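You operate a simulated robot arm through the tools that you are given. There is no shell and no other tool. Be economical: measure what you need, move in short steps, check, and stop when the job is done.

Carry out the task below with a simulated robot arm. There is one attempt and no reset: what you move stays moved.

JOB
Press the insert into the red knob and put it in the READY cell.
Fine: use the small knob press, and leave its lever up.

It is judged by the outcome, as a careful person would: the job done as asked, and still so three seconds after it is handed in. It fails if anything else is knocked over, pushed out of place, dropped, spilled or broken.

ROBOT AND FRAMES
A 6-joint arm with a two-finger parallel gripper, fixed in place. Base frame: the origin is at the foot of the arm, x ahead of it, y to its left, z up; the work surface is at about z = 800. Lengths are in mm, angles in degrees, forces in N, time in s.
With the tool pointing down near the work surface it reaches from about 240 to 640 mm from the base axis. Its first joint turns from -66.0 to 66.0 degrees. Payload 2.7 kg.
The tool frame sits at the grasp point between the pads (the TCP): z along the fingers, y along the line on which they close. The tips reach 23 mm beyond it. Largest opening 94 mm; finger width 38, thickness 10; the body of the gripper, 54 by 96 mm, starts 39 mm behind the TCP.
Orientation is that of the tool frame in the base frame, as a unit quaternion [x, y, z, w]. With the fingers straight down and closing along the base's y, the tool's x points along the base's -x, its y along +y and its z along -z.

CONTROLS
- The arm moves only by the tool move_arm. Its argument "increments" is a list that holds one entry, the list of rows, each a list of 6 numbers: the shift along the tool's x, y, z in m, then the turn, a rotation vector about the tool's x, y, z in degrees. In form: [[[tx, ty, tz, wx, wy, wz], ...]]. A call has 1 to 20 rows; each row shifts and turns the commanded pose from where the row before left it, along the tool's axes as they then stand. "fingers" is the gripper command, from -1 (shut) to 1 (fully open), values between in proportion, set as the call begins (left out, the last holds). Each row takes 0.2 s and may step no farther than 50 mm and 8.6 degrees from the row before; otherwise, or with a gripper value out of range, the whole call is refused. A pose out of reach is approached as far as the arm can. The call stops where the force on the tool passes 40 N (or 10 N more than at its start, if that is more) or the arm is blocked; 0.2 s more then pass. Each finger travels about 45 mm/s and halts on what it meets, pressing with about 23 N; the grip force reading is that of the motor and also rises with nothing between the fingers. The clock runs only during rows and for 0.2 s after the last one: add rows that do not move to give the fingers time. It gives the time, the measured TCP pose, the force on the tool (base axes), the opening and the grip force at its end, in the units of the frame above (readings bear some noise), with the torque about the TCP (base axes, N m) and any sound that the robot's microphone picked up.
- Cameras (640 x 400 px; columns grow to the right, rows downward): "scene" is fixed at [71.4, -434.1, 1399.2]; the picture's right is [0.79, -0.61, 0.00], its down [-0.38, -0.49, -0.78] and it looks along [0.48, 0.62, -0.63] (base axes); focal length 288 px, centre (320, 200). "wrist" rides on the gripper at [86, 16, -75] in the tool frame; the picture's right is [-0.18, 0.98, 0.00], its down [-0.58, -0.11, -0.81] and it looks along [-0.79, -0.15, 0.59] (tool axes); focal length 243 px, centre (320, 200). There is no depth. A picture from a camera that has moved, and an enlarged one, comes with that camera's place and axes in the base frame and with its lens.
- capture(camera): a new picture of that camera. No time passes.
- zoom(camera, box): a new picture of the part [left, top, right, bottom] of that camera's present view, enlarged. No time passes.
- sign_off(): hands the job in; it is judged then, once.

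Go step by step. Nothing tells you positions but the pictures and the camera data: compare them with the known pose of the tool, close in by small moves and look again before you grip or let go. The budget is 120 turns and 84 pictures, counting those below and the enlarged ones. Unless the task says otherwise, let go and move clear before handing in, and close with one line.

The tools are called after ">>>" as a command line: name --argument value ..., lists and objects as JSON in quotes. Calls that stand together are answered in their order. move_arm: Moves the arm, as the interface text tells. Its arguments: {"type":"object","properties":{"increments":{"type":"array","items":{"type":"array","items":{"type":"array","items":{"type":"number"}}}},"fingers":{"type":"number"}},"required":["increments"]} The other tools are called the same way: capture (camera) takes a picture; zoom (camera, box) takes an enlarged picture of a part of a camera's view; sign_off () hands the job in.

At the start:

```text
clock: 0.0
tcp_pos: [392.1, 34.2, 1193.5]
ee_rot: [0.0, 1.0, 0.0, 0.001]
contact_force: [-0.7, 0.9, -0.8]
ft_torque: [-0.01, 0.01, 0.01]
width: 94.2
grasp_force: 0.0
```

scene: 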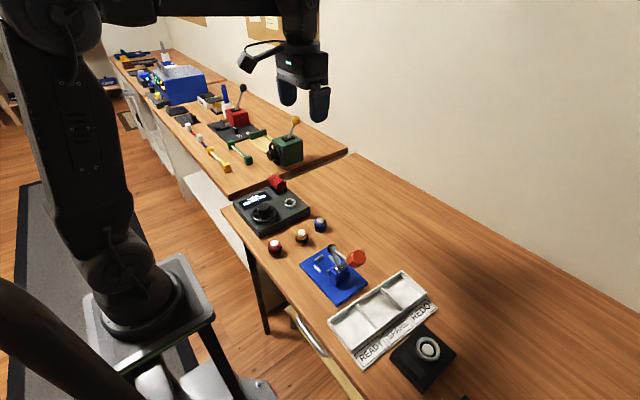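
wrist: 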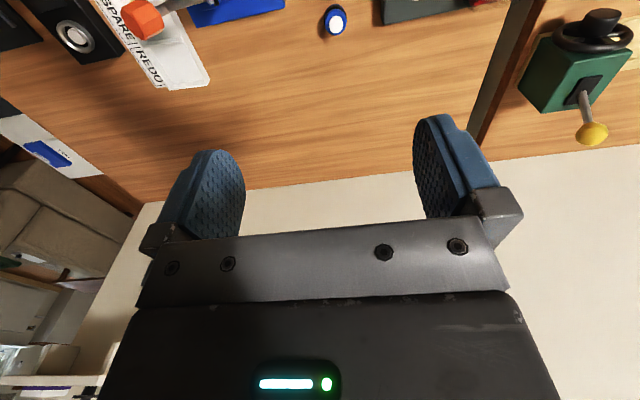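

I see a bench with a dark press-like fixture, three knobs (red, orange, blue), a blue device with an orange-handled lever, a labelled tray and another dark block. I'll zoom in to identify each one.

>>> zoom --camera "scene" --box '[220, 160, 380, 260]'

>>> zoom --camera "scene" --box '[290, 230, 480, 400]'

>>> zoom --camera "scene" --box '[180, 70, 320, 180]'

```text
4.00 times, centred on (300, 210) of scene
camera zoom: at [71.4, -434.1, 1399.2], right [0.79, -0.61, 0.0], down [-0.38, -0.49, -0.78], along [0.48, 0.62, -0.63], focal length 1154 px, centre (400, 160)
```

zoom: 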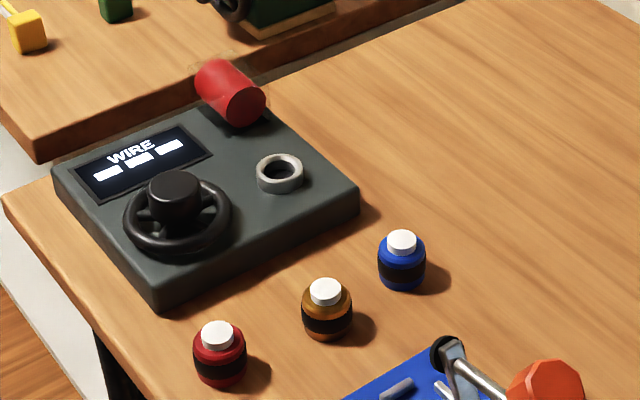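

```text
2.35 times, centred on (385, 315) of scene
camera zoom: at [71.4, -434.1, 1399.2], right [0.79, -0.61, 0.0], down [-0.38, -0.49, -0.78], along [0.48, 0.62, -0.63], focal length 679 px, centre (167, -71)
```

zoom: 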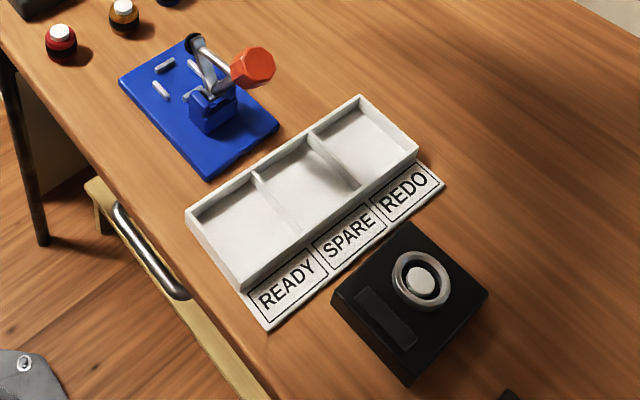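

```text
3.64 times, centred on (250, 125) of scene
camera zoom: at [71.4, -434.1, 1399.2], right [0.79, -0.61, 0.0], down [-0.38, -0.49, -0.78], along [0.48, 0.62, -0.63], focal length 1049 px, centre (574, 473)
```

zoom: 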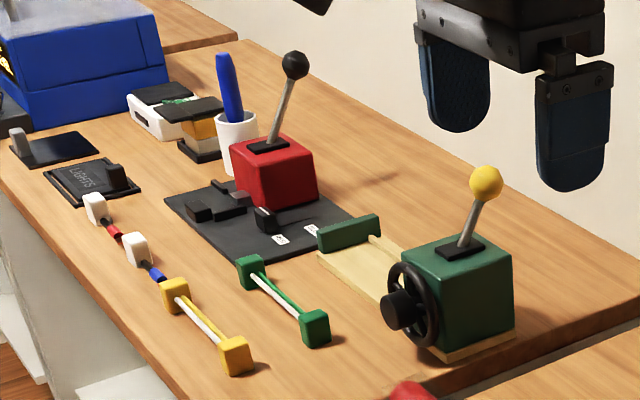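

The red jar-shaped knob with a white insert on it sits near (296, 50), the blue press near (367, -104) and the READY cell near (315, -233). I'll move the wrist camera over the press to look at it more closely.

>>> move_arm --increments '[[[0.0164, -0.0248, 0.0326, 0, 0, 0], [0.0164, -0.0248, 0.0326, 0, 0, 0], [0.0164, -0.0248, 0.0326, 0, 0, 0], [0.0164, -0.0248, 0.0326, 0, 0, 0], [0.0164, -0.0248, 0.0326, 0, 0, 0], [0, 0, 0, 0, 0, 0]]]'

>>> capture --camera "wrist"

>>> zoom --camera "scene" --box '[290, 235, 380, 310]'

```text
clock: 1.4
tcp_pos: [308.1, -90.5, 1030.4]
ee_rot: [-0.001, 1.0, 0.0, 0.001]
contact_force: [-0.2, -0.4, -0.3]
ft_torque: [0.01, 0.03, -0.01]
width: 94.0
grasp_force: 0.0
```

```text
78 pictures are left
camera wrist: at [222.2, -73.8, 1104.0], right [0.18, 0.98, 0.0], down [0.58, -0.11, 0.81], along [0.79, -0.15, -0.59], focal length 243 px, centre (320, 200)
```

wrist: 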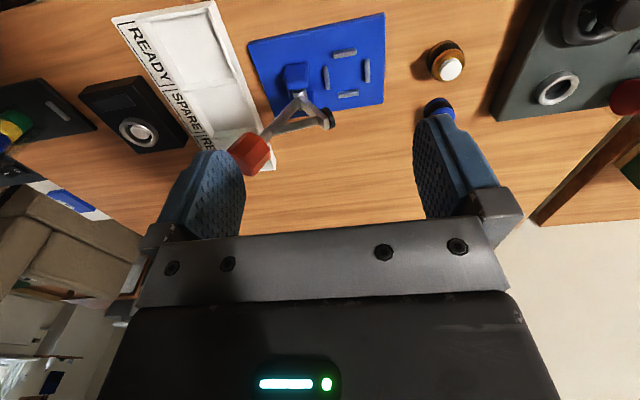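

```text
5.33 times, centred on (335, 272) of scene
camera zoom: at [71.4, -434.1, 1399.2], right [0.79, -0.61, 0.0], down [-0.38, -0.49, -0.78], along [0.48, 0.62, -0.63], focal length 1539 px, centre (240, -187)
```

zoom: 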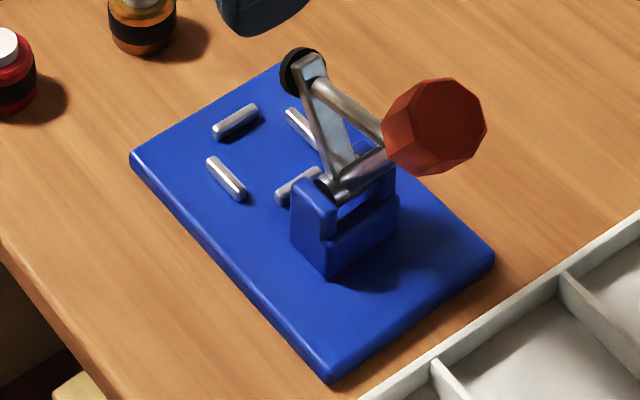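

The blue press lever is up: pad near (368, -94, 893), orange handle near (370, -171, 930), hinge near (367, -128, 840). Its four-bar nest is centred near (367, -63). Next I'll move above the red knob to inspect it.

>>> move_arm --increments '[[[0, 0.035, 0, 0, 0, 0], [0, 0.035, 0, 0, 0, 0], [0.004, 0.035, 0, 0, 0, 0], [0.004, 0.035, 0, 0, 0, 0], [0.004, 0, 0.04, 0, 0, 0], [0, 0, 0.04, 0, 0, 0], [0, 0, 0.04, 0, 0, 0], [0, 0, 0, 0, 0, 0]]]'

>>> capture --camera "wrist"

>>> zoom --camera "scene" --box '[240, 210, 340, 272]'

>>> zoom --camera "scene" --box '[300, 235, 380, 310]'

```text
clock: 3.2
tcp_pos: [298.3, 50.2, 910.3]
ee_rot: [0.0, 1.0, 0.0, 0.001]
contact_force: [0.2, 0.2, -0.3]
ft_torque: [-0.03, -0.01, -0.02]
width: 94.3
grasp_force: 0.0
```

```text
76 pictures are left
camera wrist: at [210.0, 67.5, 984.3], right [0.18, 0.98, 0.0], down [0.58, -0.11, 0.81], along [0.79, -0.15, -0.59], focal length 243 px, centre (320, 200)
```

wrist: 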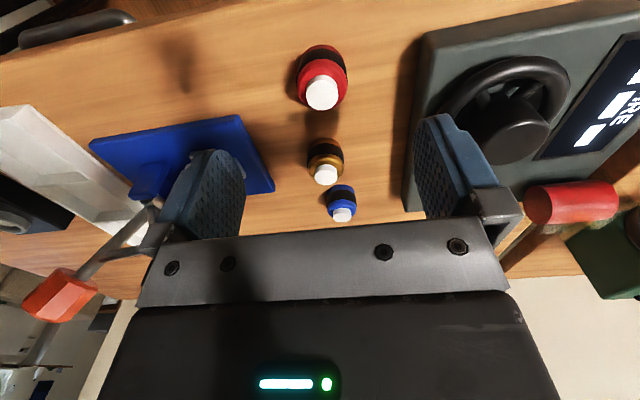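

```text
6.40 times, centred on (290, 241) of scene
camera zoom: at [71.4, -434.1, 1399.2], right [0.79, -0.61, 0.0], down [-0.38, -0.49, -0.78], along [0.48, 0.62, -0.63], focal length 1846 px, centre (512, -62)
```

zoom: 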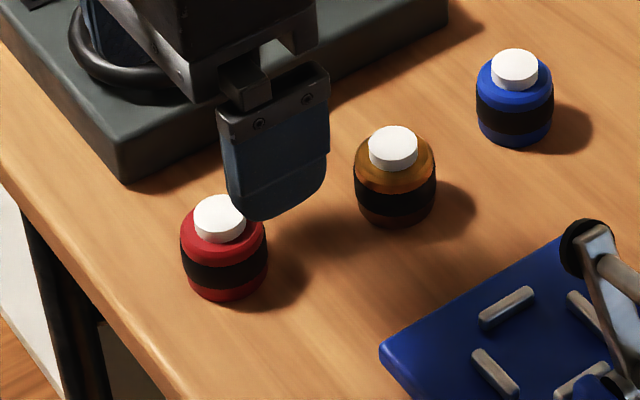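

```text
5.33 times, centred on (340, 272) of scene
camera zoom: at [71.4, -434.1, 1399.2], right [0.79, -0.61, 0.0], down [-0.38, -0.49, -0.78], along [0.48, 0.62, -0.63], focal length 1539 px, centre (213, -187)
```

zoom: 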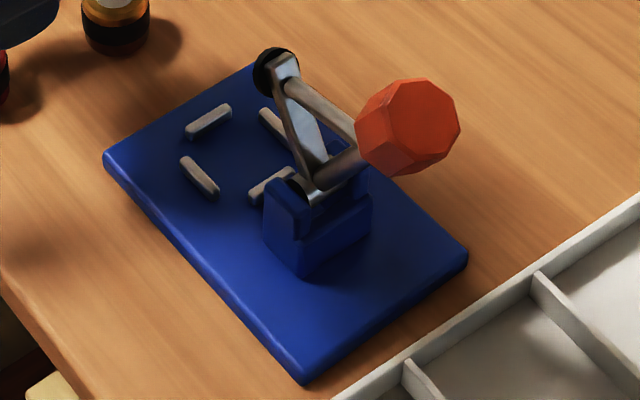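

The red knob is about 35 mm across, centred near (297, 52) with its top near z 835. The nest is near (371, -67), close to the lever pad. To clear the pad there, I'll grip the knob high with a 10° lean and the TCP slightly offset, then turn 90° on the way over.

>>> move_arm --increments '[[[0.0088, 0.0018, 0.03, 0, 0, 0], [0, 0, 0, 0, -5, 0], [0, 0, 0, 0, -5, 0], [0, 0, 0, 0, 0, 0], [0, 0, 0, 0, 0, 0]]]' --fingers 0.4

>>> capture --camera "wrist"

>>> zoom --camera "scene" --box '[240, 200, 320, 262]'

```text
clock: 4.4
tcp_pos: [288.3, 52.3, 881.9]
ee_rot: [0.0, 0.996, 0.002, 0.087]
contact_force: [0.0, 0.1, -0.1]
ft_torque: [-0.03, 0.0, 0.02]
width: 65.7
grasp_force: 0.1
```

```text
73 pictures are left
camera wrist: at [190.2, 69.1, 938.9], right [0.18, 0.98, 0.03], down [0.43, -0.11, 0.89], along [0.88, -0.15, -0.45], focal length 243 px, centre (320, 200)
```

wrist: 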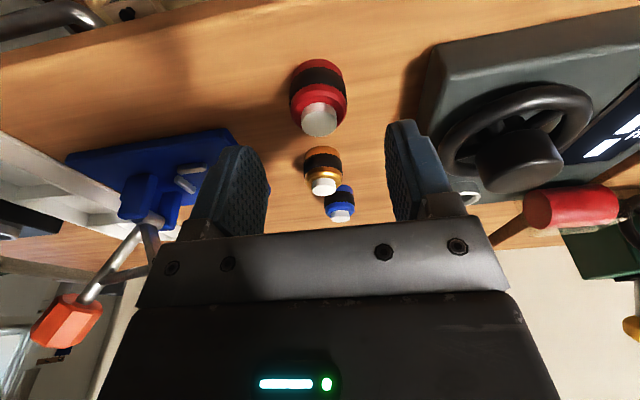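

```text
6.45 times, centred on (280, 231) of scene
camera zoom: at [71.4, -434.1, 1399.2], right [0.79, -0.61, 0.0], down [-0.38, -0.49, -0.78], along [0.48, 0.62, -0.63], focal length 1861 px, centre (578, 0)
```

zoom: 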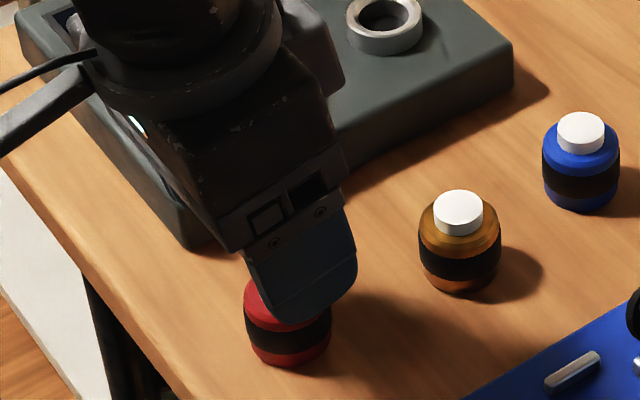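

The tilted pose is reachable and the knob sits centred between the open fingers. I'll descend straight down to grip height.

>>> move_arm --increments '[[[0.004, 0.0005, 0.0228, 0, 0, 0], [0.004, 0, 0.0228, 0, 0, 0], [0, 0, 0, 0, 0, 0]]]'

>>> capture --camera "wrist"

>>> zoom --camera "scene" --box '[240, 210, 320, 272]'

```text
clock: 5.2
tcp_pos: [310.4, 53.9, 863.2]
ee_rot: [0.0, 0.996, -0.001, 0.09]
contact_force: [0.8, -0.3, 0.0]
ft_torque: [0.02, 0.02, 0.03]
width: 65.6
grasp_force: 0.0
out of reach, approached as far as the arm can: row 1, 2
```

```text
71 pictures are left
camera wrist: at [211.2, 72.7, 921.2], right [0.18, 0.98, 0.03], down [0.43, -0.11, 0.9], along [0.89, -0.15, -0.44], focal length 243 px, centre (320, 200)
```

wrist: 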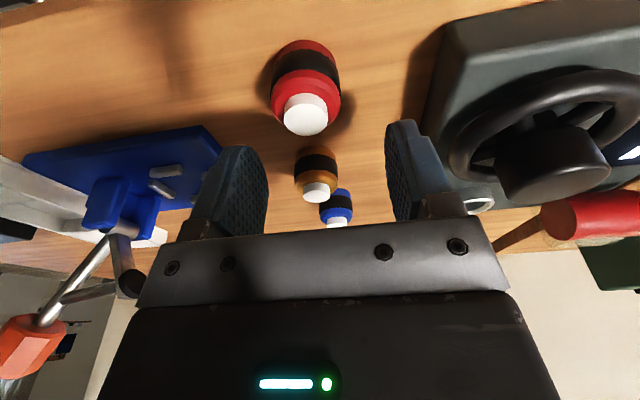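

```text
6.45 times, centred on (280, 241) of scene
camera zoom: at [71.4, -434.1, 1399.2], right [0.79, -0.61, 0.0], down [-0.38, -0.49, -0.78], along [0.48, 0.62, -0.63], focal length 1861 px, centre (578, -64)
```

zoom: 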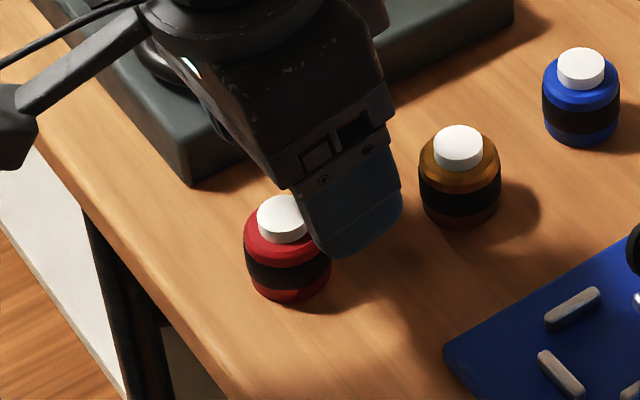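

The tilt toward the base is out of reach this low, so the arm slid outward without touching anything. I'll back up and level the tool. Then I'll try a lean along -y instead, with the tool yawed -90°.

>>> move_arm --increments '[[[-0.004, 0, -0.0228, 0, 0, 0], [-0.004, 0, -0.0228, 0, 0, 0], [0, 0, -0.02, 0, 5, 0], [0, 0, -0.02, 0, 5, 0], [0, 0, 0, 0, 0, 0]]]'

```text
clock: 6.4
tcp_pos: [294.1, 52.7, 932.7]
ee_rot: [0.0, 1.0, 0.0, 0.001]
contact_force: [0.1, -0.9, 0.7]
ft_torque: [0.01, -0.03, -0.02]
width: 65.8
grasp_force: 0.0
```

Back at a clear height with the tool level. Now I'll yaw -90° to test the wrist range.

>>> move_arm --increments '[[[0, 0, 0, 0, 0, -8.2], [0, 0, 0, 0, 0, -8.2], [0, 0, 0, 0, 0, -8.2], [0, 0, 0, 0, 0, -8.2], [0, 0, 0, 0, 0, -8.2], [0, 0, 0, 0, 0, -8.2], [0, 0, 0, 0, 0, -8.2], [0, 0, 0, 0, 0, -8.2], [0, 0, 0, 0, 0, -8.2], [0, 0, 0, 0, 0, -8.2], [0, 0, 0, 0, 0, -8], [0, 0, 0, 0, 0, 0], [0, 0, 0, 0, 0, 0]]]'

```text
clock: 9.2
tcp_pos: [292.7, 52.1, 931.5]
ee_rot: [0.708, -0.707, 0.001, -0.001]
contact_force: [1.1, -1.0, 0.8]
ft_torque: [0.0, -0.01, 0.03]
width: 65.8
grasp_force: 0.0
```

The wrist reached -90° yaw. Next I'll move over the knob, lean 10° toward -y, and look.

>>> move_arm --increments '[[[0.0074, -0.0038, 0.04, 0, 0, 0], [0, 0, 0, 0, -5, 0], [0, 0, 0, 0, -5, 0], [0, 0, 0, 0, 0, 0]]]'

>>> capture --camera "wrist"

```text
clock: 10.2
tcp_pos: [297.6, 45.4, 890.8]
ee_rot: [0.705, -0.704, -0.062, -0.063]
contact_force: [0.0, -0.3, 0.5]
ft_torque: [0.02, 0.03, 0.04]
width: 66.2
grasp_force: 0.0
```

```text
69 pictures are left
camera wrist: at [279.9, -52.2, 949.0], right [-0.98, 0.18, 0.03], down [0.11, 0.43, 0.9], along [0.15, 0.88, -0.44], focal length 243 px, centre (320, 200)
```

wrist: 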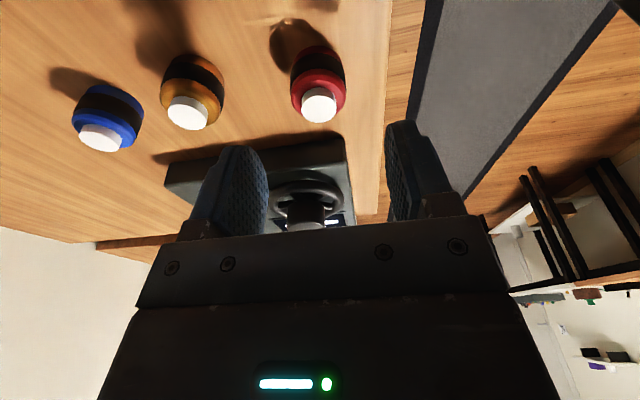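

The knob is centred between the fingers with about 9 mm offset, as planned. I'll descend.

>>> move_arm --increments '[[[0.0048, 0, 0.0271, 0, 0, 0], [0.0047, 0, 0.0268, 0, 0, 0], [0, 0, 0, 0, 0, 0]]]'

>>> capture --camera "wrist"

>>> zoom --camera "scene" --box '[240, 210, 320, 272]'

```text
clock: 11.0
tcp_pos: [297.4, 46.1, 837.0]
ee_rot: [0.705, -0.704, -0.061, -0.062]
contact_force: [0.4, -0.9, -0.8]
ft_torque: [-0.01, -0.03, -0.02]
width: 65.9
grasp_force: 0.0
```

```text
68 pictures are left
camera wrist: at [279.7, -51.5, 895.0], right [-0.98, 0.18, 0.03], down [0.11, 0.43, 0.9], along [0.15, 0.88, -0.44], focal length 243 px, centre (320, 200)
```

wrist: 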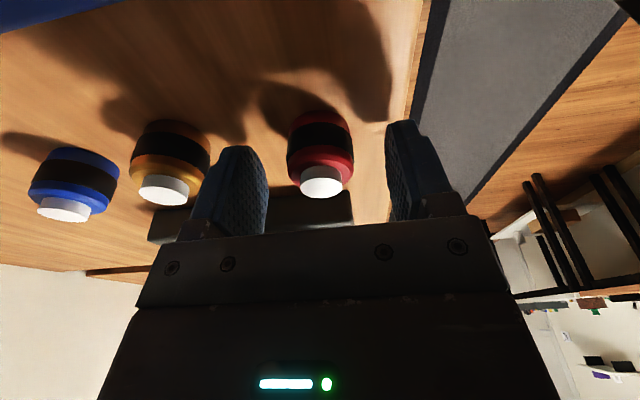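

```text
6.45 times, centred on (280, 241) of scene
camera zoom: at [71.4, -434.1, 1399.2], right [0.79, -0.61, 0.0], down [-0.38, -0.49, -0.78], along [0.48, 0.62, -0.63], focal length 1861 px, centre (578, -64)
```

zoom: 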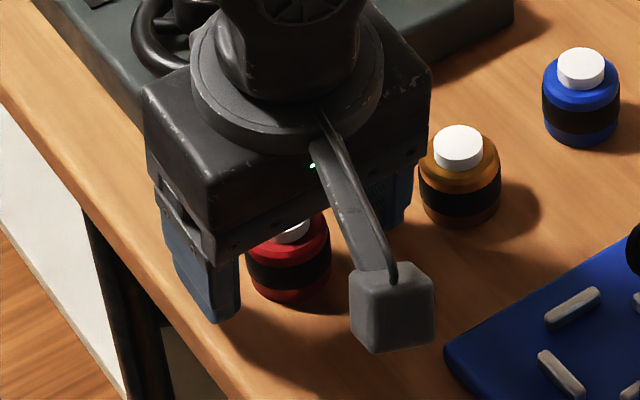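

The knob lies between the pads with the fingertips above the table, so I'll close the gripper.

>>> move_arm --increments '[[[0, 0, 0, 0, 0, 0], [0, 0, 0, 0, 0, 0], [0, 0, 0, 0, 0, 0], [0, 0, 0, 0, 0, 0]]]' --fingers -1

>>> capture --camera "wrist"

```text
clock: 12.0
tcp_pos: [295.4, 45.2, 838.2]
ee_rot: [-0.704, 0.705, 0.06, 0.062]
contact_force: [-0.3, -1.4, -0.1]
ft_torque: [-0.01, 0.01, -0.04]
width: 32.3
grasp_force: 23.0
```

```text
66 pictures are left
camera wrist: at [279.6, -51.5, 895.2], right [-0.98, 0.18, 0.03], down [0.11, 0.43, 0.9], along [0.15, 0.88, -0.44], focal length 243 px, centre (320, 200)
```

wrist: 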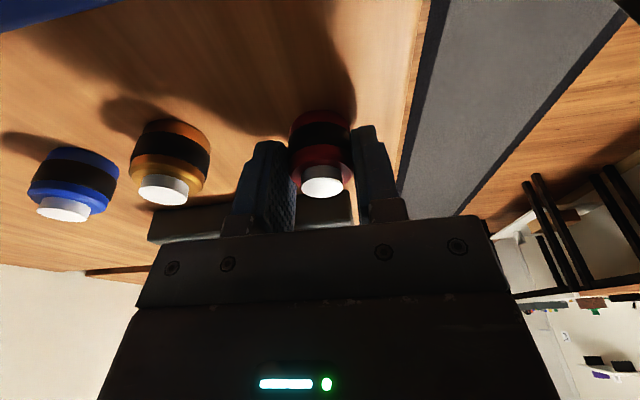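

Gripped at 32 mm width. I'll lift, move out to clear space and check the hold.

>>> move_arm --increments '[[[-0.0035, 0, -0.0197, 0, 0, 0], [-0.0063, 0, -0.036, 0, 0, 0], [-0.0063, 0, -0.036, 0, 0, 0], [0.0181, -0.025, -0.0032, 0, 0, 0], [0.0181, -0.025, -0.0032, 0, 0, 0], [0.0181, -0.025, -0.0032, 0, 0, 0], [0, 0, 0, 0, 0, 0]]]'

>>> capture --camera "wrist"

>>> capture --camera "scene"

```text
clock: 13.6
tcp_pos: [371.5, -10.3, 931.1]
ee_rot: [0.704, -0.704, -0.062, -0.061]
contact_force: [0.0, -0.1, 0.1]
ft_torque: [-0.02, 0.05, -0.01]
width: 32.4
grasp_force: 22.8
```

```text
65 pictures are left
camera wrist: at [354.4, -106.8, 988.2], right [-0.98, 0.18, 0.03], down [0.11, 0.43, 0.9], along [0.15, 0.88, -0.44], focal length 243 px, centre (320, 200)
```

wrist: 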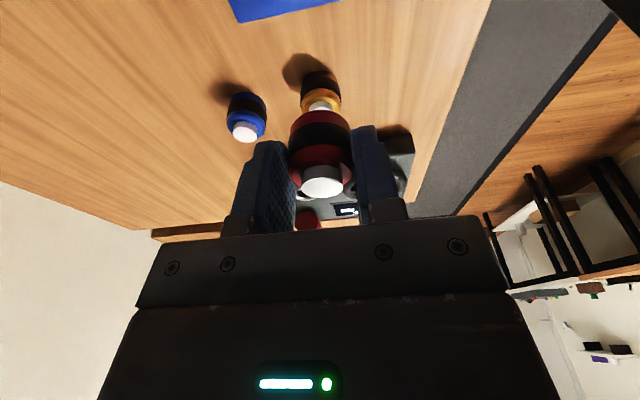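

```text
64 pictures are left
```

scene: 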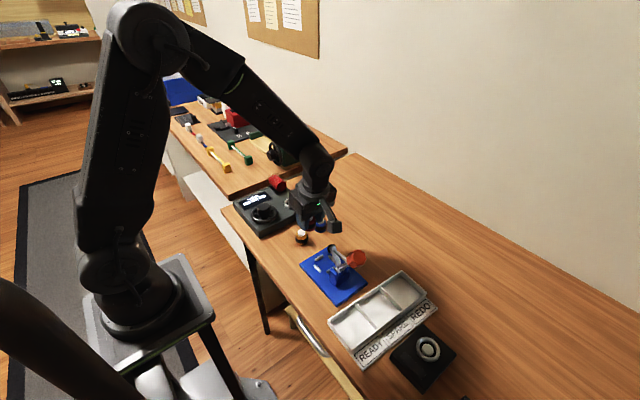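

The knob is held firmly. Now I'll rotate 180° about the vertical so the gripper leans toward +y at the nest.

>>> move_arm --increments '[[[0, 0, 0, 1.42, 0, 8.08], [0, 0, 0, 1.42, 0, 8.08], [0, 0, 0, 1.42, 0, 8.08], [0, 0, 0, 1.42, 0, 8.08], [0, 0, 0, 1.42, 0, 8.08], [0, 0, 0, 1.42, 0, 8.08], [0, 0, 0, 1.42, 0, 8.08], [0, 0, 0, 1.42, 0, 8.08], [0, 0, 0, 1.42, 0, 8.08], [0, 0, 0, 1.42, 0, 8.08], [0, 0, 0, 1.42, 0, 8.08], [0, 0, 0, 1.42, 0, 8.08], [0, 0, 0, 1.42, 0, 8.08], [0, 0, 0, 1.42, 0, 8.08], [0, 0, 0, 1.42, 0, 8.08], [0, 0, 0, 1.42, 0, 8.08], [0, 0, 0, 1.42, 0, 8.08], [0, 0, 0, 1.42, 0, 8.08], [0, 0, 0, 1.42, 0, 8.08], [0, 0, 0, 1.42, 0, 8.08]]]'

>>> move_arm --increments '[[[0, 0, 0, 1.42, 0, 8.08], [0, 0, 0, 1.34, 0, 7.6], [0, 0, 0, 0, 0, 0], [0, 0, 0, 0, 0, 0]]]'

>>> capture --camera "wrist"

>>> zoom --camera "scene" --box '[280, 190, 380, 310]'

```text
clock: 17.8
tcp_pos: [370.6, -10.5, 930.4]
ee_rot: [0.601, 0.795, -0.051, 0.069]
contact_force: [0.4, 0.2, -0.1]
ft_torque: [0.03, -0.02, -0.02]
width: 32.4
grasp_force: 23.0
```

```text
clock: 18.8
tcp_pos: [371.2, -9.3, 930.1]
ee_rot: [0.704, 0.705, -0.06, 0.062]
contact_force: [0.5, -0.9, -0.9]
ft_torque: [0.02, -0.02, -0.01]
width: 32.5
grasp_force: 22.9
```

```text
63 pictures are left
camera wrist: at [387.3, 89.2, 987.9], right [0.98, -0.18, 0.03], down [-0.11, -0.43, 0.89], along [-0.15, -0.88, -0.45], focal length 243 px, centre (320, 200)
```

wrist: 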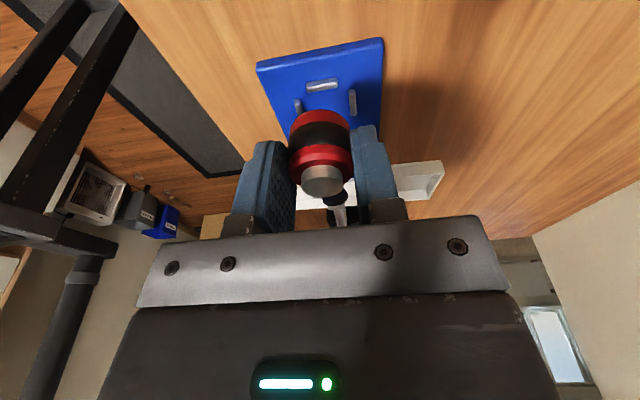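

```text
3.33 times, centred on (330, 250) of scene
camera zoom: at [71.4, -434.1, 1399.2], right [0.79, -0.61, 0.0], down [-0.38, -0.49, -0.78], along [0.48, 0.62, -0.63], focal length 962 px, centre (287, 33)
```

zoom: 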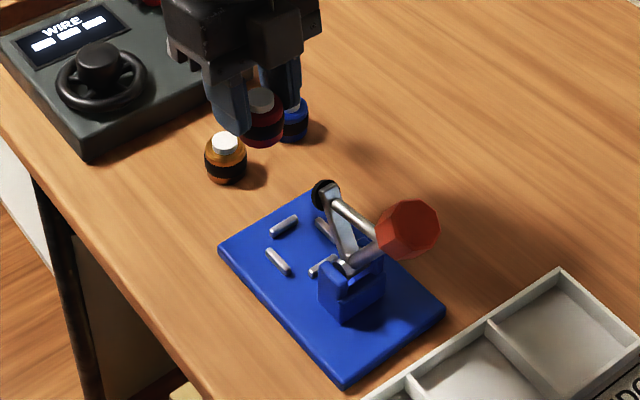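

Gripper oriented well, and the knob is upright. The nest centre works out to about (369, -68) with the bar tops near z 815. I'll move over it and come partway down.

>>> move_arm --increments '[[[-0.0245, -0.001, 0.0043, 0, 0, 0], [-0.0245, -0.001, 0.0043, 0, 0, 0], [0.0039, 0, 0.0222, 0, 0, 0], [0.0035, 0, 0.02, 0, 0, 0], [0, 0, 0, 0, 0, 0]]]'

>>> zoom --camera "wrist" --box '[220, 40, 420, 240]'

>>> zoom --camera "scene" --box '[290, 220, 380, 310]'

```text
clock: 20.0
tcp_pos: [369.7, -59.0, 886.8]
ee_rot: [0.705, 0.704, -0.061, 0.06]
contact_force: [-0.2, -0.6, -0.6]
ft_torque: [0.01, -0.02, 0.02]
width: 32.4
grasp_force: 23.1
```

```text
2.00 times, centred on (320, 140) of wrist
camera zoom: at [385.1, 39.3, 944.6], right [0.98, -0.18, 0.03], down [-0.11, -0.43, 0.89], along [-0.15, -0.88, -0.45], focal length 485 px, centre (320, 320)
```

zoom: 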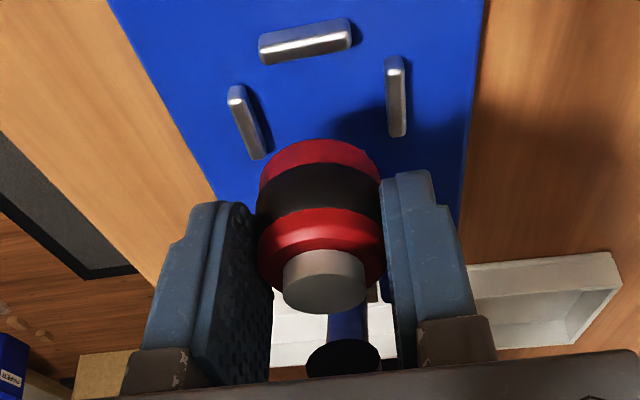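

```text
4.44 times, centred on (335, 265) of scene
camera zoom: at [71.4, -434.1, 1399.2], right [0.79, -0.61, 0.0], down [-0.38, -0.49, -0.78], along [0.48, 0.62, -0.63], focal length 1282 px, centre (253, -89)
```

zoom: 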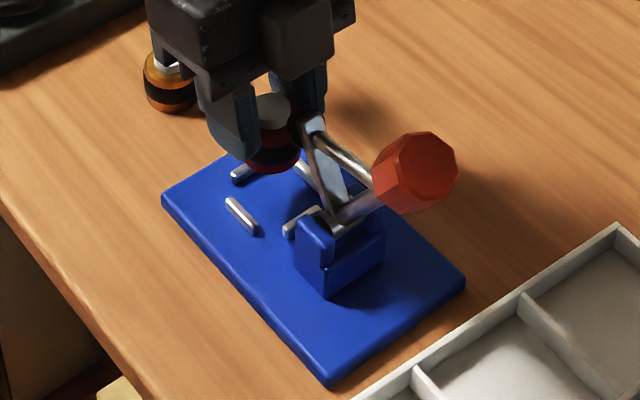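

The bars put the nest centre at about (369.4, -69.3). The knob is at about y -64.7 now, so I'll shift slightly toward -y and come down 20 mm, watching the gap to the lever pad.

>>> move_arm --increments '[[[-0.003, 0, 0.0005, 0, 0, 0], [0.0035, 0, 0.0197, 0, 0, 0], [0, 0, 0, 0, 0, 0]]]'

>>> zoom --camera "wrist" --box '[220, 40, 420, 240]'

>>> zoom --camera "scene" --box '[305, 225, 365, 285]'

```text
clock: 20.8
tcp_pos: [369.9, -61.9, 865.0]
ee_rot: [0.705, 0.704, -0.06, 0.062]
contact_force: [0.8, -0.6, -1.0]
ft_torque: [0.0, -0.01, -0.06]
width: 32.4
grasp_force: 23.2
```

```text
2.00 times, centred on (320, 140) of wrist
camera zoom: at [385.0, 36.1, 925.1], right [0.98, -0.18, 0.03], down [-0.11, -0.43, 0.89], along [-0.15, -0.88, -0.45], focal length 485 px, centre (320, 320)
```

zoom: 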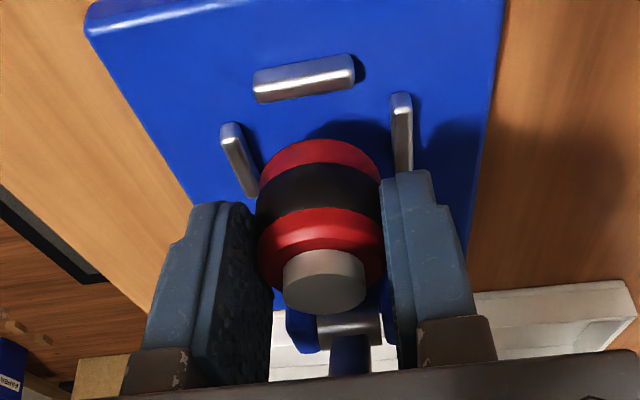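

```text
6.67 times, centred on (335, 255) of scene
camera zoom: at [71.4, -434.1, 1399.2], right [0.79, -0.61, 0.0], down [-0.38, -0.49, -0.78], along [0.48, 0.62, -0.63], focal length 1923 px, centre (220, -167)
```

zoom: 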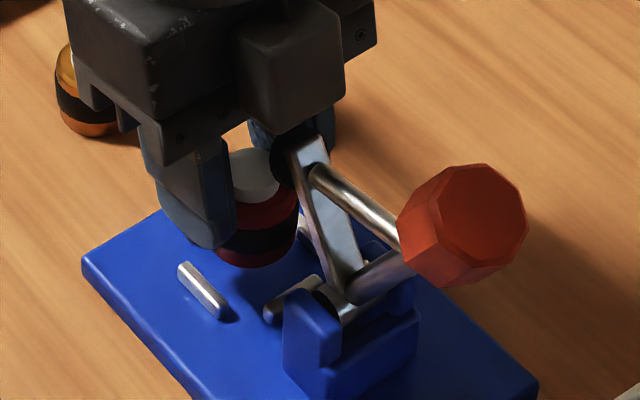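

There's a block on the gripper's -y side close above the pad, so I'll inspect it before going lower.

>>> zoom --camera "scene" --box '[312, 215, 352, 255]'

>>> capture --camera "scene"

```text
10.00 times, centred on (332, 235) of scene
camera zoom: at [71.4, -434.1, 1399.2], right [0.79, -0.61, 0.0], down [-0.38, -0.49, -0.78], along [0.48, 0.62, -0.63], focal length 2885 px, centre (200, -150)
```

zoom: 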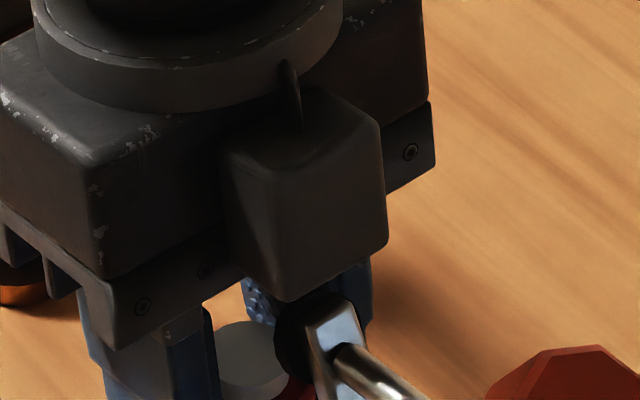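

```text
56 pictures are left
```

scene: 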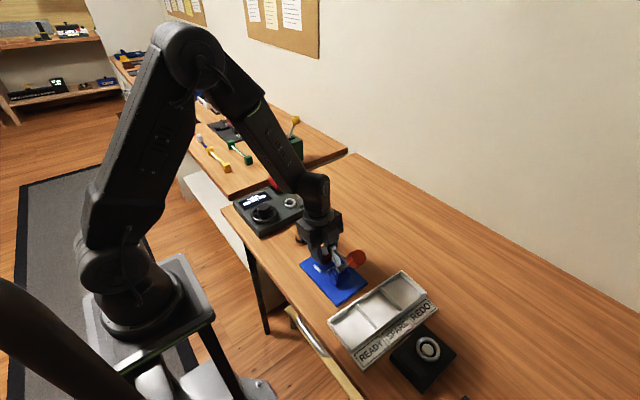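

A block behind the gripper would hit the lever pad before the knob seats, so a 10° lean isn't enough. I'll set the knob down on open table near (530, -36) and regrip it with a 30° lean.

>>> move_arm --increments '[[[-0.0057, 0, -0.032, 0, 0, 0], [-0.0057, 0, -0.032, 0, 0, 0], [0.0079, 0.04, -0.0014, 0, 0, 0], [0.0079, 0.04, -0.0014, 0, 0, 0], [0.0079, 0.04, -0.0014, 0, 0, 0], [0.0079, 0.04, -0.0014, 0, 0, 0], [0.0074, 0, 0.0419, 0, 0, 0], [0.0074, 0, 0.0419, 0, 0, 0], [0, 0, 0, 0, 0, 0]]]'

>>> zoom --camera "scene" --box '[300, 170, 420, 270]'

```text
clock: 22.8
tcp_pos: [530.9, -30.3, 848.3]
ee_rot: [0.705, 0.704, -0.06, 0.062]
contact_force: [-0.3, -0.1, -0.1]
ft_torque: [0.01, 0.0, 0.02]
width: 32.2
grasp_force: 22.7
```

```text
4.00 times, centred on (360, 220) of scene
camera zoom: at [71.4, -434.1, 1399.2], right [0.79, -0.61, 0.0], down [-0.38, -0.49, -0.78], along [0.48, 0.62, -0.63], focal length 1154 px, centre (160, 120)
```

zoom: 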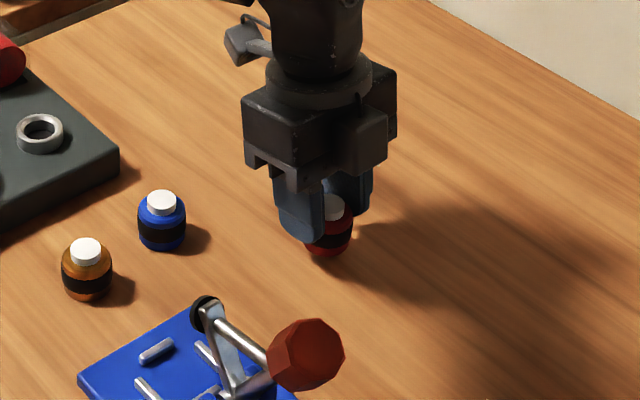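

The set-down spot is clear. I'll lower slowly to the table.

>>> move_arm --increments '[[[0.0009, 0, 0.0049, 0, 0, 0], [0.0007, 0, 0.0039, 0, 0, 0], [0, 0, 0, 0, 0, 0]]]'

```text
clock: 23.6
tcp_pos: [530.0, -31.3, 838.2]
ee_rot: [0.704, 0.705, -0.061, 0.062]
contact_force: [0.9, -0.7, -0.9]
ft_torque: [-0.01, 0.0, 0.0]
width: 32.3
grasp_force: 22.5
```

>>> move_arm --increments '[[[0.0002, 0, 0.001, 0, 0, 0], [0.0001, 0, 0.0006, 0, 0, 0], [0, 0, 0, 0, 0, 0]]]'

>>> zoom --camera "scene" --box '[360, 205, 400, 245]'

```text
clock: 24.4
tcp_pos: [529.9, -30.2, 837.0]
ee_rot: [0.704, 0.705, -0.06, 0.062]
contact_force: [-1.9, -0.1, 6.8]
ft_torque: [-0.05, 0.16, -0.01]
width: 32.4
grasp_force: 22.4
```

```text
10.00 times, centred on (380, 225) of scene
camera zoom: at [71.2, -434.1, 1399.2], right [0.79, -0.61, 0.0], down [-0.38, -0.49, -0.78], along [0.48, 0.62, -0.63], focal length 2885 px, centre (-280, -50)
```

zoom: 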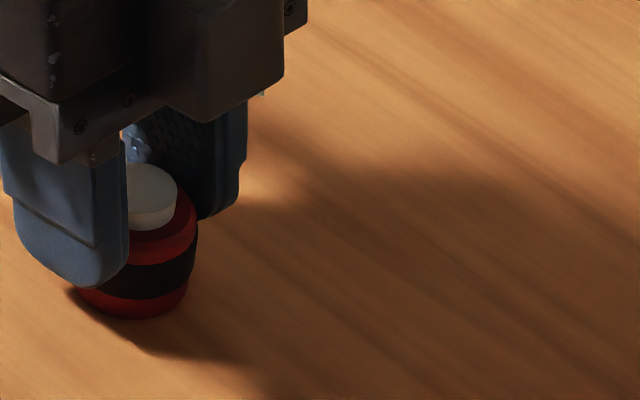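

The knob is standing on the table. I'll open the fingers, rise a little and lean 16° further.

>>> move_arm --increments '[[[0, 0, 0, 0, 0, 0], [0, 0, 0, 0, 0, 0], [0, 0, 0, 0, 0, 0], [-0.0035, 0, -0.0197, 0, 0, 0], [0, 0, 0, 0, -8, 0], [0, 0, 0, 0, -8, 0], [0, 0, 0, 0, 0, 0], [0, 0, 0, 0, 0, 0]]]' --fingers 0.2

>>> zoom --camera "scene" --box '[345, 185, 415, 245]'

>>> capture --camera "wrist"

```text
clock: 26.2
tcp_pos: [529.8, -31.1, 856.9]
ee_rot: [0.689, 0.689, -0.158, 0.16]
contact_force: [-0.4, 0.4, -0.2]
ft_torque: [0.0, 0.07, 0.02]
width: 56.5
grasp_force: 0.0
```

```text
6.67 times, centred on (380, 215) of scene
camera zoom: at [71.4, -434.1, 1399.2], right [0.79, -0.61, 0.0], down [-0.38, -0.49, -0.78], along [0.48, 0.62, -0.63], focal length 1923 px, centre (-80, 100)
```

zoom: 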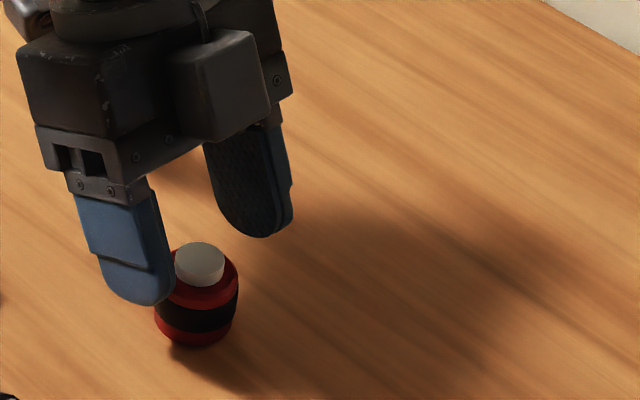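

```text
52 pictures are left
camera wrist: at [544.9, 81.1, 885.1], right [0.98, -0.17, 0.08], down [-0.11, -0.17, 0.98], along [-0.15, -0.97, -0.19], focal length 243 px, centre (320, 200)
```

wrist: 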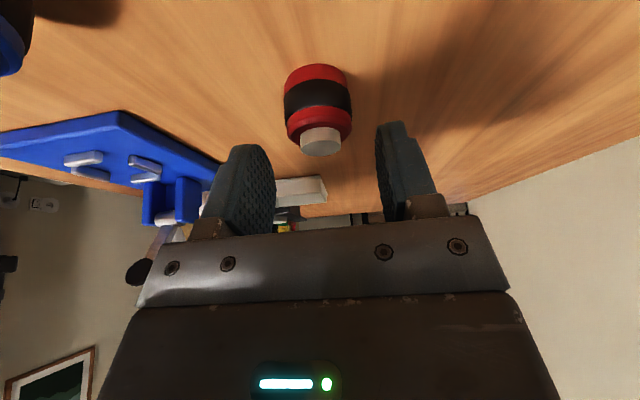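

The knob is upright at about (530, -36), and the rounded tips suit the lean. I'll lower into the grip pose and close.

>>> move_arm --increments '[[[0.0062, 0, 0.0086, 0, 0, 0], [0.0062, 0, 0.0086, 0, 0, 0], [0, 0, 0, 0, 0, 0]]]'

>>> zoom --camera "scene" --box '[345, 185, 415, 245]'

>>> move_arm --increments '[[[0, 0, 0, 0, 0, 0], [0, 0, 0, 0, 0, 0], [0, 0, 0, 0, 0, 0], [0, 0, 0, 0, 0, 0]]]' --fingers -1

>>> capture --camera "wrist"

```text
clock: 27.0
tcp_pos: [530.1, -26.5, 835.9]
ee_rot: [0.689, 0.689, -0.158, 0.159]
contact_force: [-0.5, -0.6, -0.2]
ft_torque: [-0.01, 0.0, 0.02]
width: 56.5
grasp_force: 0.0
```

```text
6.67 times, centred on (380, 215) of scene
camera zoom: at [71.4, -434.1, 1399.2], right [0.79, -0.61, 0.0], down [-0.38, -0.49, -0.78], along [0.48, 0.62, -0.63], focal length 1923 px, centre (-80, 100)
```

zoom: 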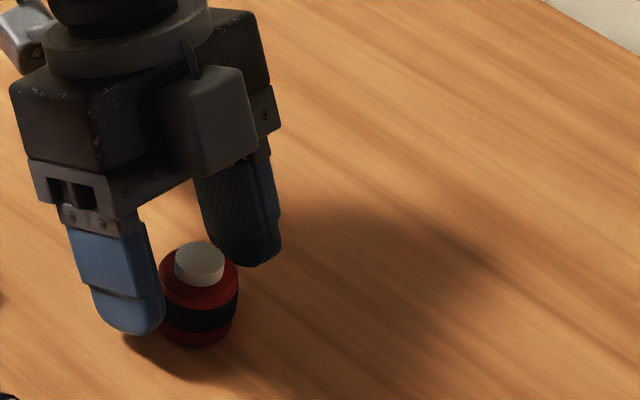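

```text
clock: 28.0
tcp_pos: [529.8, -26.9, 835.7]
ee_rot: [0.69, 0.689, -0.158, 0.159]
contact_force: [-0.9, -0.9, 1.6]
ft_torque: [0.01, 0.06, -0.01]
width: 32.2
grasp_force: 23.0
```

```text
50 pictures are left
camera wrist: at [545.2, 84.8, 864.6], right [0.98, -0.17, 0.08], down [-0.11, -0.17, 0.98], along [-0.15, -0.97, -0.19], focal length 243 px, centre (320, 200)
```

wrist: 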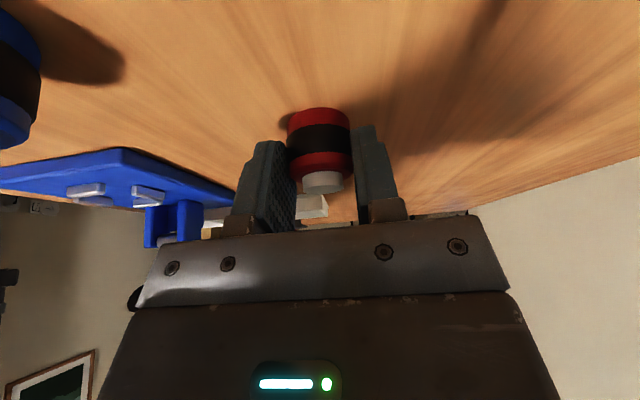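

Held at 32 mm. I'll lift and carry it over the nest at a safe height.

>>> move_arm --increments '[[[-0.0208, 0, -0.0427, 0, 0, 0], [-0.0208, 0, -0.0427, 0, 0, 0], [-0.0073, -0.0401, 0.0036, 0, 0, 0], [-0.0073, -0.0401, 0.0036, 0, 0, 0], [-0.0073, -0.0401, 0.0036, 0, 0, 0], [-0.0073, -0.0401, 0.0036, 0, 0, 0], [0, 0, 0, 0, 0, 0], [0.0197, 0, 0.0405, 0, 0, 0], [0, 0, 0, 0, 0, 0]]]'

>>> zoom --camera "wrist" --box '[220, 40, 420, 240]'

>>> zoom --camera "scene" --box '[300, 220, 370, 285]'

```text
clock: 30.0
tcp_pos: [368.2, -59.6, 886.6]
ee_rot: [0.689, 0.689, -0.158, 0.159]
contact_force: [-0.3, 0.2, 0.0]
ft_torque: [0.03, 0.02, 0.0]
width: 32.1
grasp_force: 23.4
```

```text
2.00 times, centred on (320, 140) of wrist
camera zoom: at [385.0, 51.9, 915.0], right [0.98, -0.17, 0.08], down [-0.11, -0.17, 0.98], along [-0.15, -0.97, -0.19], focal length 485 px, centre (320, 320)
```

zoom: 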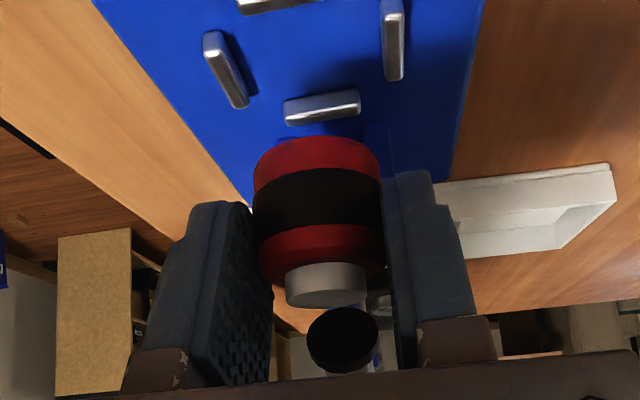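

```text
6.15 times, centred on (335, 252) of scene
camera zoom: at [71.4, -434.1, 1399.2], right [0.79, -0.61, 0.0], down [-0.38, -0.49, -0.78], along [0.48, 0.62, -0.63], focal length 1775 px, centre (228, -123)
```

zoom: 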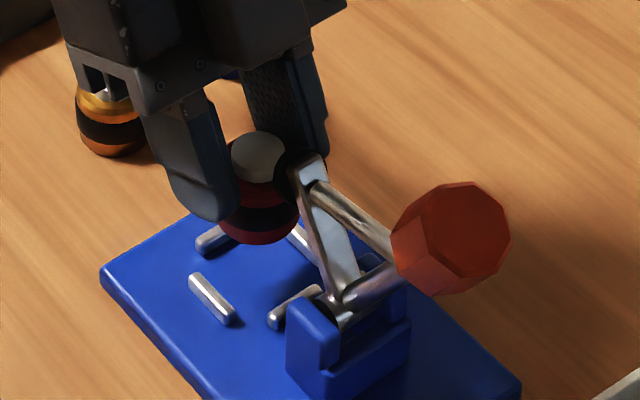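

The gripper body now clears the pad and all four bars are visible around centre (369.3, -70). The knob is nearly aligned, so I'll nudge it 1 mm and lower it.

>>> move_arm --increments '[[[-0.0009, 0.0005, 0.0004, 0, 0, 0], [0.0066, 0, 0.0135, 0, 0, 0], [0.0057, 0, 0.0117, 0, 0, 0], [0, 0, 0, 0, 0, 0]]]'

>>> zoom --camera "wrist" --box '[220, 40, 420, 240]'

>>> zoom --camera "scene" --box '[305, 230, 365, 285]'

```text
clock: 31.0
tcp_pos: [369.6, -59.6, 858.9]
ee_rot: [0.689, 0.689, -0.158, 0.159]
contact_force: [0.3, -0.9, -0.4]
ft_torque: [-0.01, 0.02, -0.02]
width: 32.5
grasp_force: 22.8
```

```text
2.00 times, centred on (320, 140) of wrist
camera zoom: at [385.3, 51.1, 886.4], right [0.98, -0.17, 0.08], down [-0.11, -0.17, 0.98], along [-0.15, -0.97, -0.19], focal length 485 px, centre (320, 320)
```

zoom: 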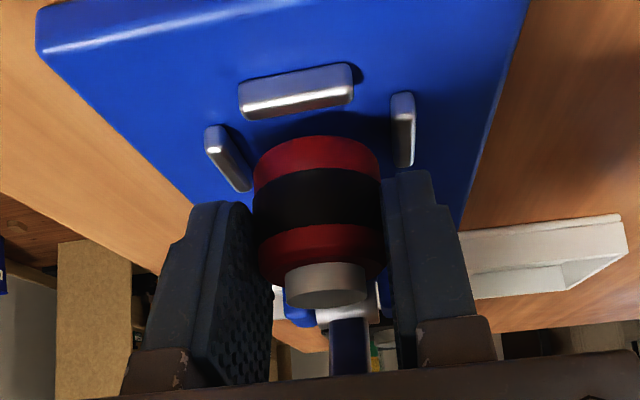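

```text
7.27 times, centred on (335, 258) of scene
camera zoom: at [71.4, -434.1, 1399.2], right [0.79, -0.61, 0.0], down [-0.38, -0.49, -0.78], along [0.48, 0.62, -0.63], focal length 2098 px, centre (211, -218)
```

zoom: 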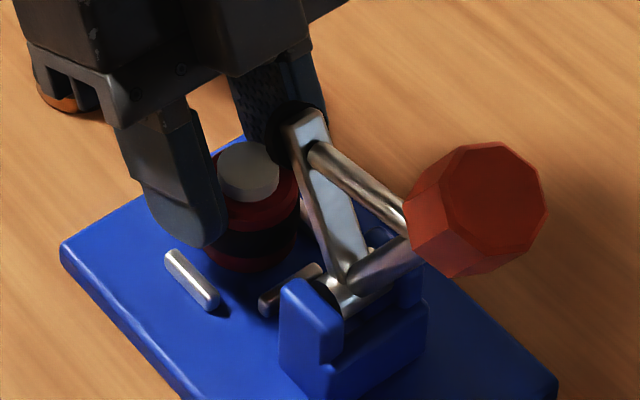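

The knob is centred between the bars, so I'll lower in small steps and watch the force.

>>> move_arm --increments '[[[0.0018, 0, 0.0036, 0, 0, 0], [0.0018, 0, 0.0036, 0, 0, 0], [0, 0, 0, 0, 0, 0]]]'

>>> zoom --camera "wrist" --box '[220, 40, 420, 240]'

>>> zoom --camera "scene" --box '[305, 230, 365, 285]'

```text
clock: 31.8
tcp_pos: [370.3, -61.1, 848.4]
ee_rot: [0.689, 0.69, -0.157, 0.159]
contact_force: [-0.3, 0.0, -0.2]
ft_torque: [0.0, 0.0, 0.01]
width: 32.2
grasp_force: 23.1
```

```text
2.00 times, centred on (320, 140) of wrist
camera zoom: at [385.5, 51.0, 878.2], right [0.98, -0.17, 0.08], down [-0.11, -0.17, 0.98], along [-0.15, -0.97, -0.19], focal length 485 px, centre (320, 320)
```

zoom: 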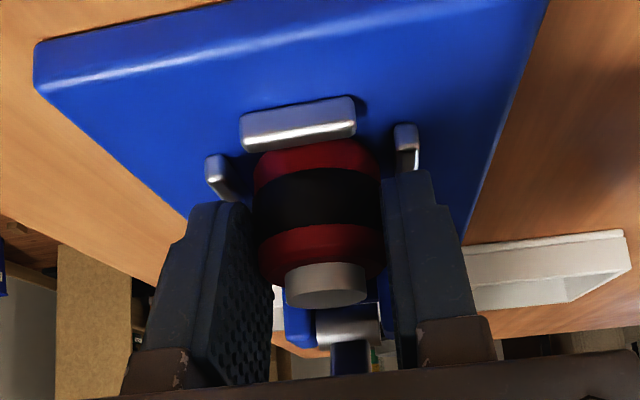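

```text
7.27 times, centred on (335, 258) of scene
camera zoom: at [71.4, -434.1, 1399.2], right [0.79, -0.61, 0.0], down [-0.38, -0.49, -0.78], along [0.48, 0.62, -0.63], focal length 2098 px, centre (211, -218)
```

zoom: 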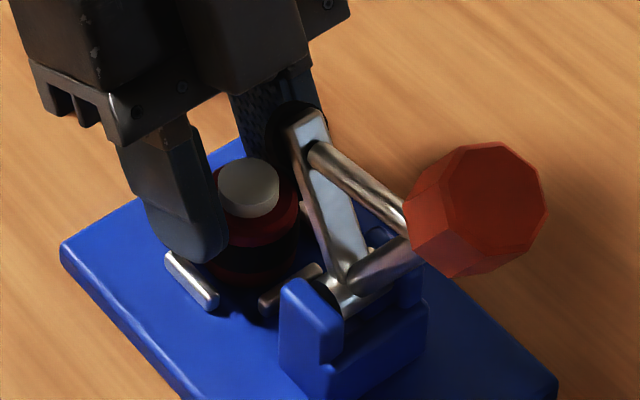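

Aligned within the slack. I'll continue down until it touches.

>>> move_arm --increments '[[[0.0009, -0.0005, 0.0018, 0, 0, 0], [0.0009, 0, 0.0018, 0, 0, 0], [0, 0, 0, 0, 0, 0]]]'

```text
clock: 32.7
tcp_pos: [369.1, -60.0, 847.0]
ee_rot: [0.689, 0.689, -0.158, 0.161]
contact_force: [-4.4, 3.1, 7.8]
ft_torque: [0.18, 0.28, -0.1]
width: 32.2
grasp_force: 23.0
stopped in row 3: the force on the tool passed its limit at 41 N (the readings are from after the stop); the commanded pose is now the measured one
```

It's in contact, with the knob bottom near z 811. I'll check whether it's seated on the plate or riding on a bar.

>>> zoom --camera "wrist" --box '[250, 70, 390, 190]'

>>> zoom --camera "scene" --box '[320, 245, 350, 275]'

```text
3.33 times, centred on (320, 130) of wrist
camera zoom: at [384.8, 51.1, 875.9], right [0.98, -0.16, 0.08], down [-0.11, -0.17, 0.98], along [-0.15, -0.97, -0.18], focal length 809 px, centre (320, 433)
```

zoom: 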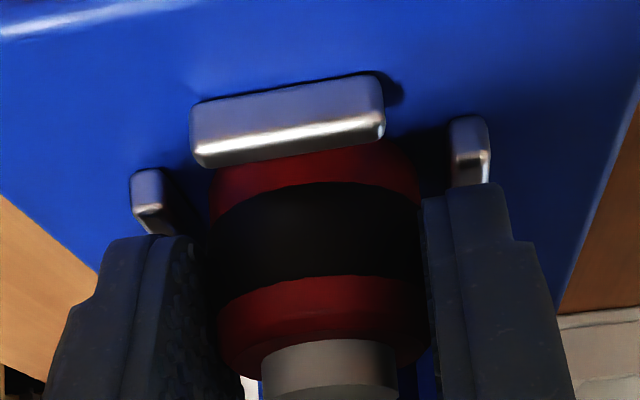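

```text
13.33 times, centred on (335, 260) of scene
camera zoom: at [71.2, -434.0, 1399.3], right [0.79, -0.61, 0.0], down [-0.38, -0.49, -0.78], along [0.48, 0.62, -0.63], focal length 3847 px, centre (120, -600)
```

zoom: 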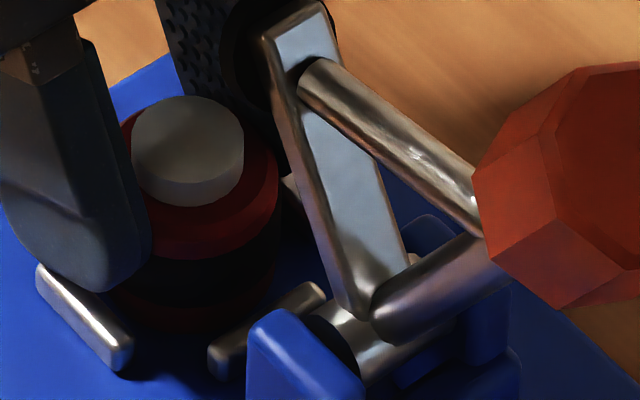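

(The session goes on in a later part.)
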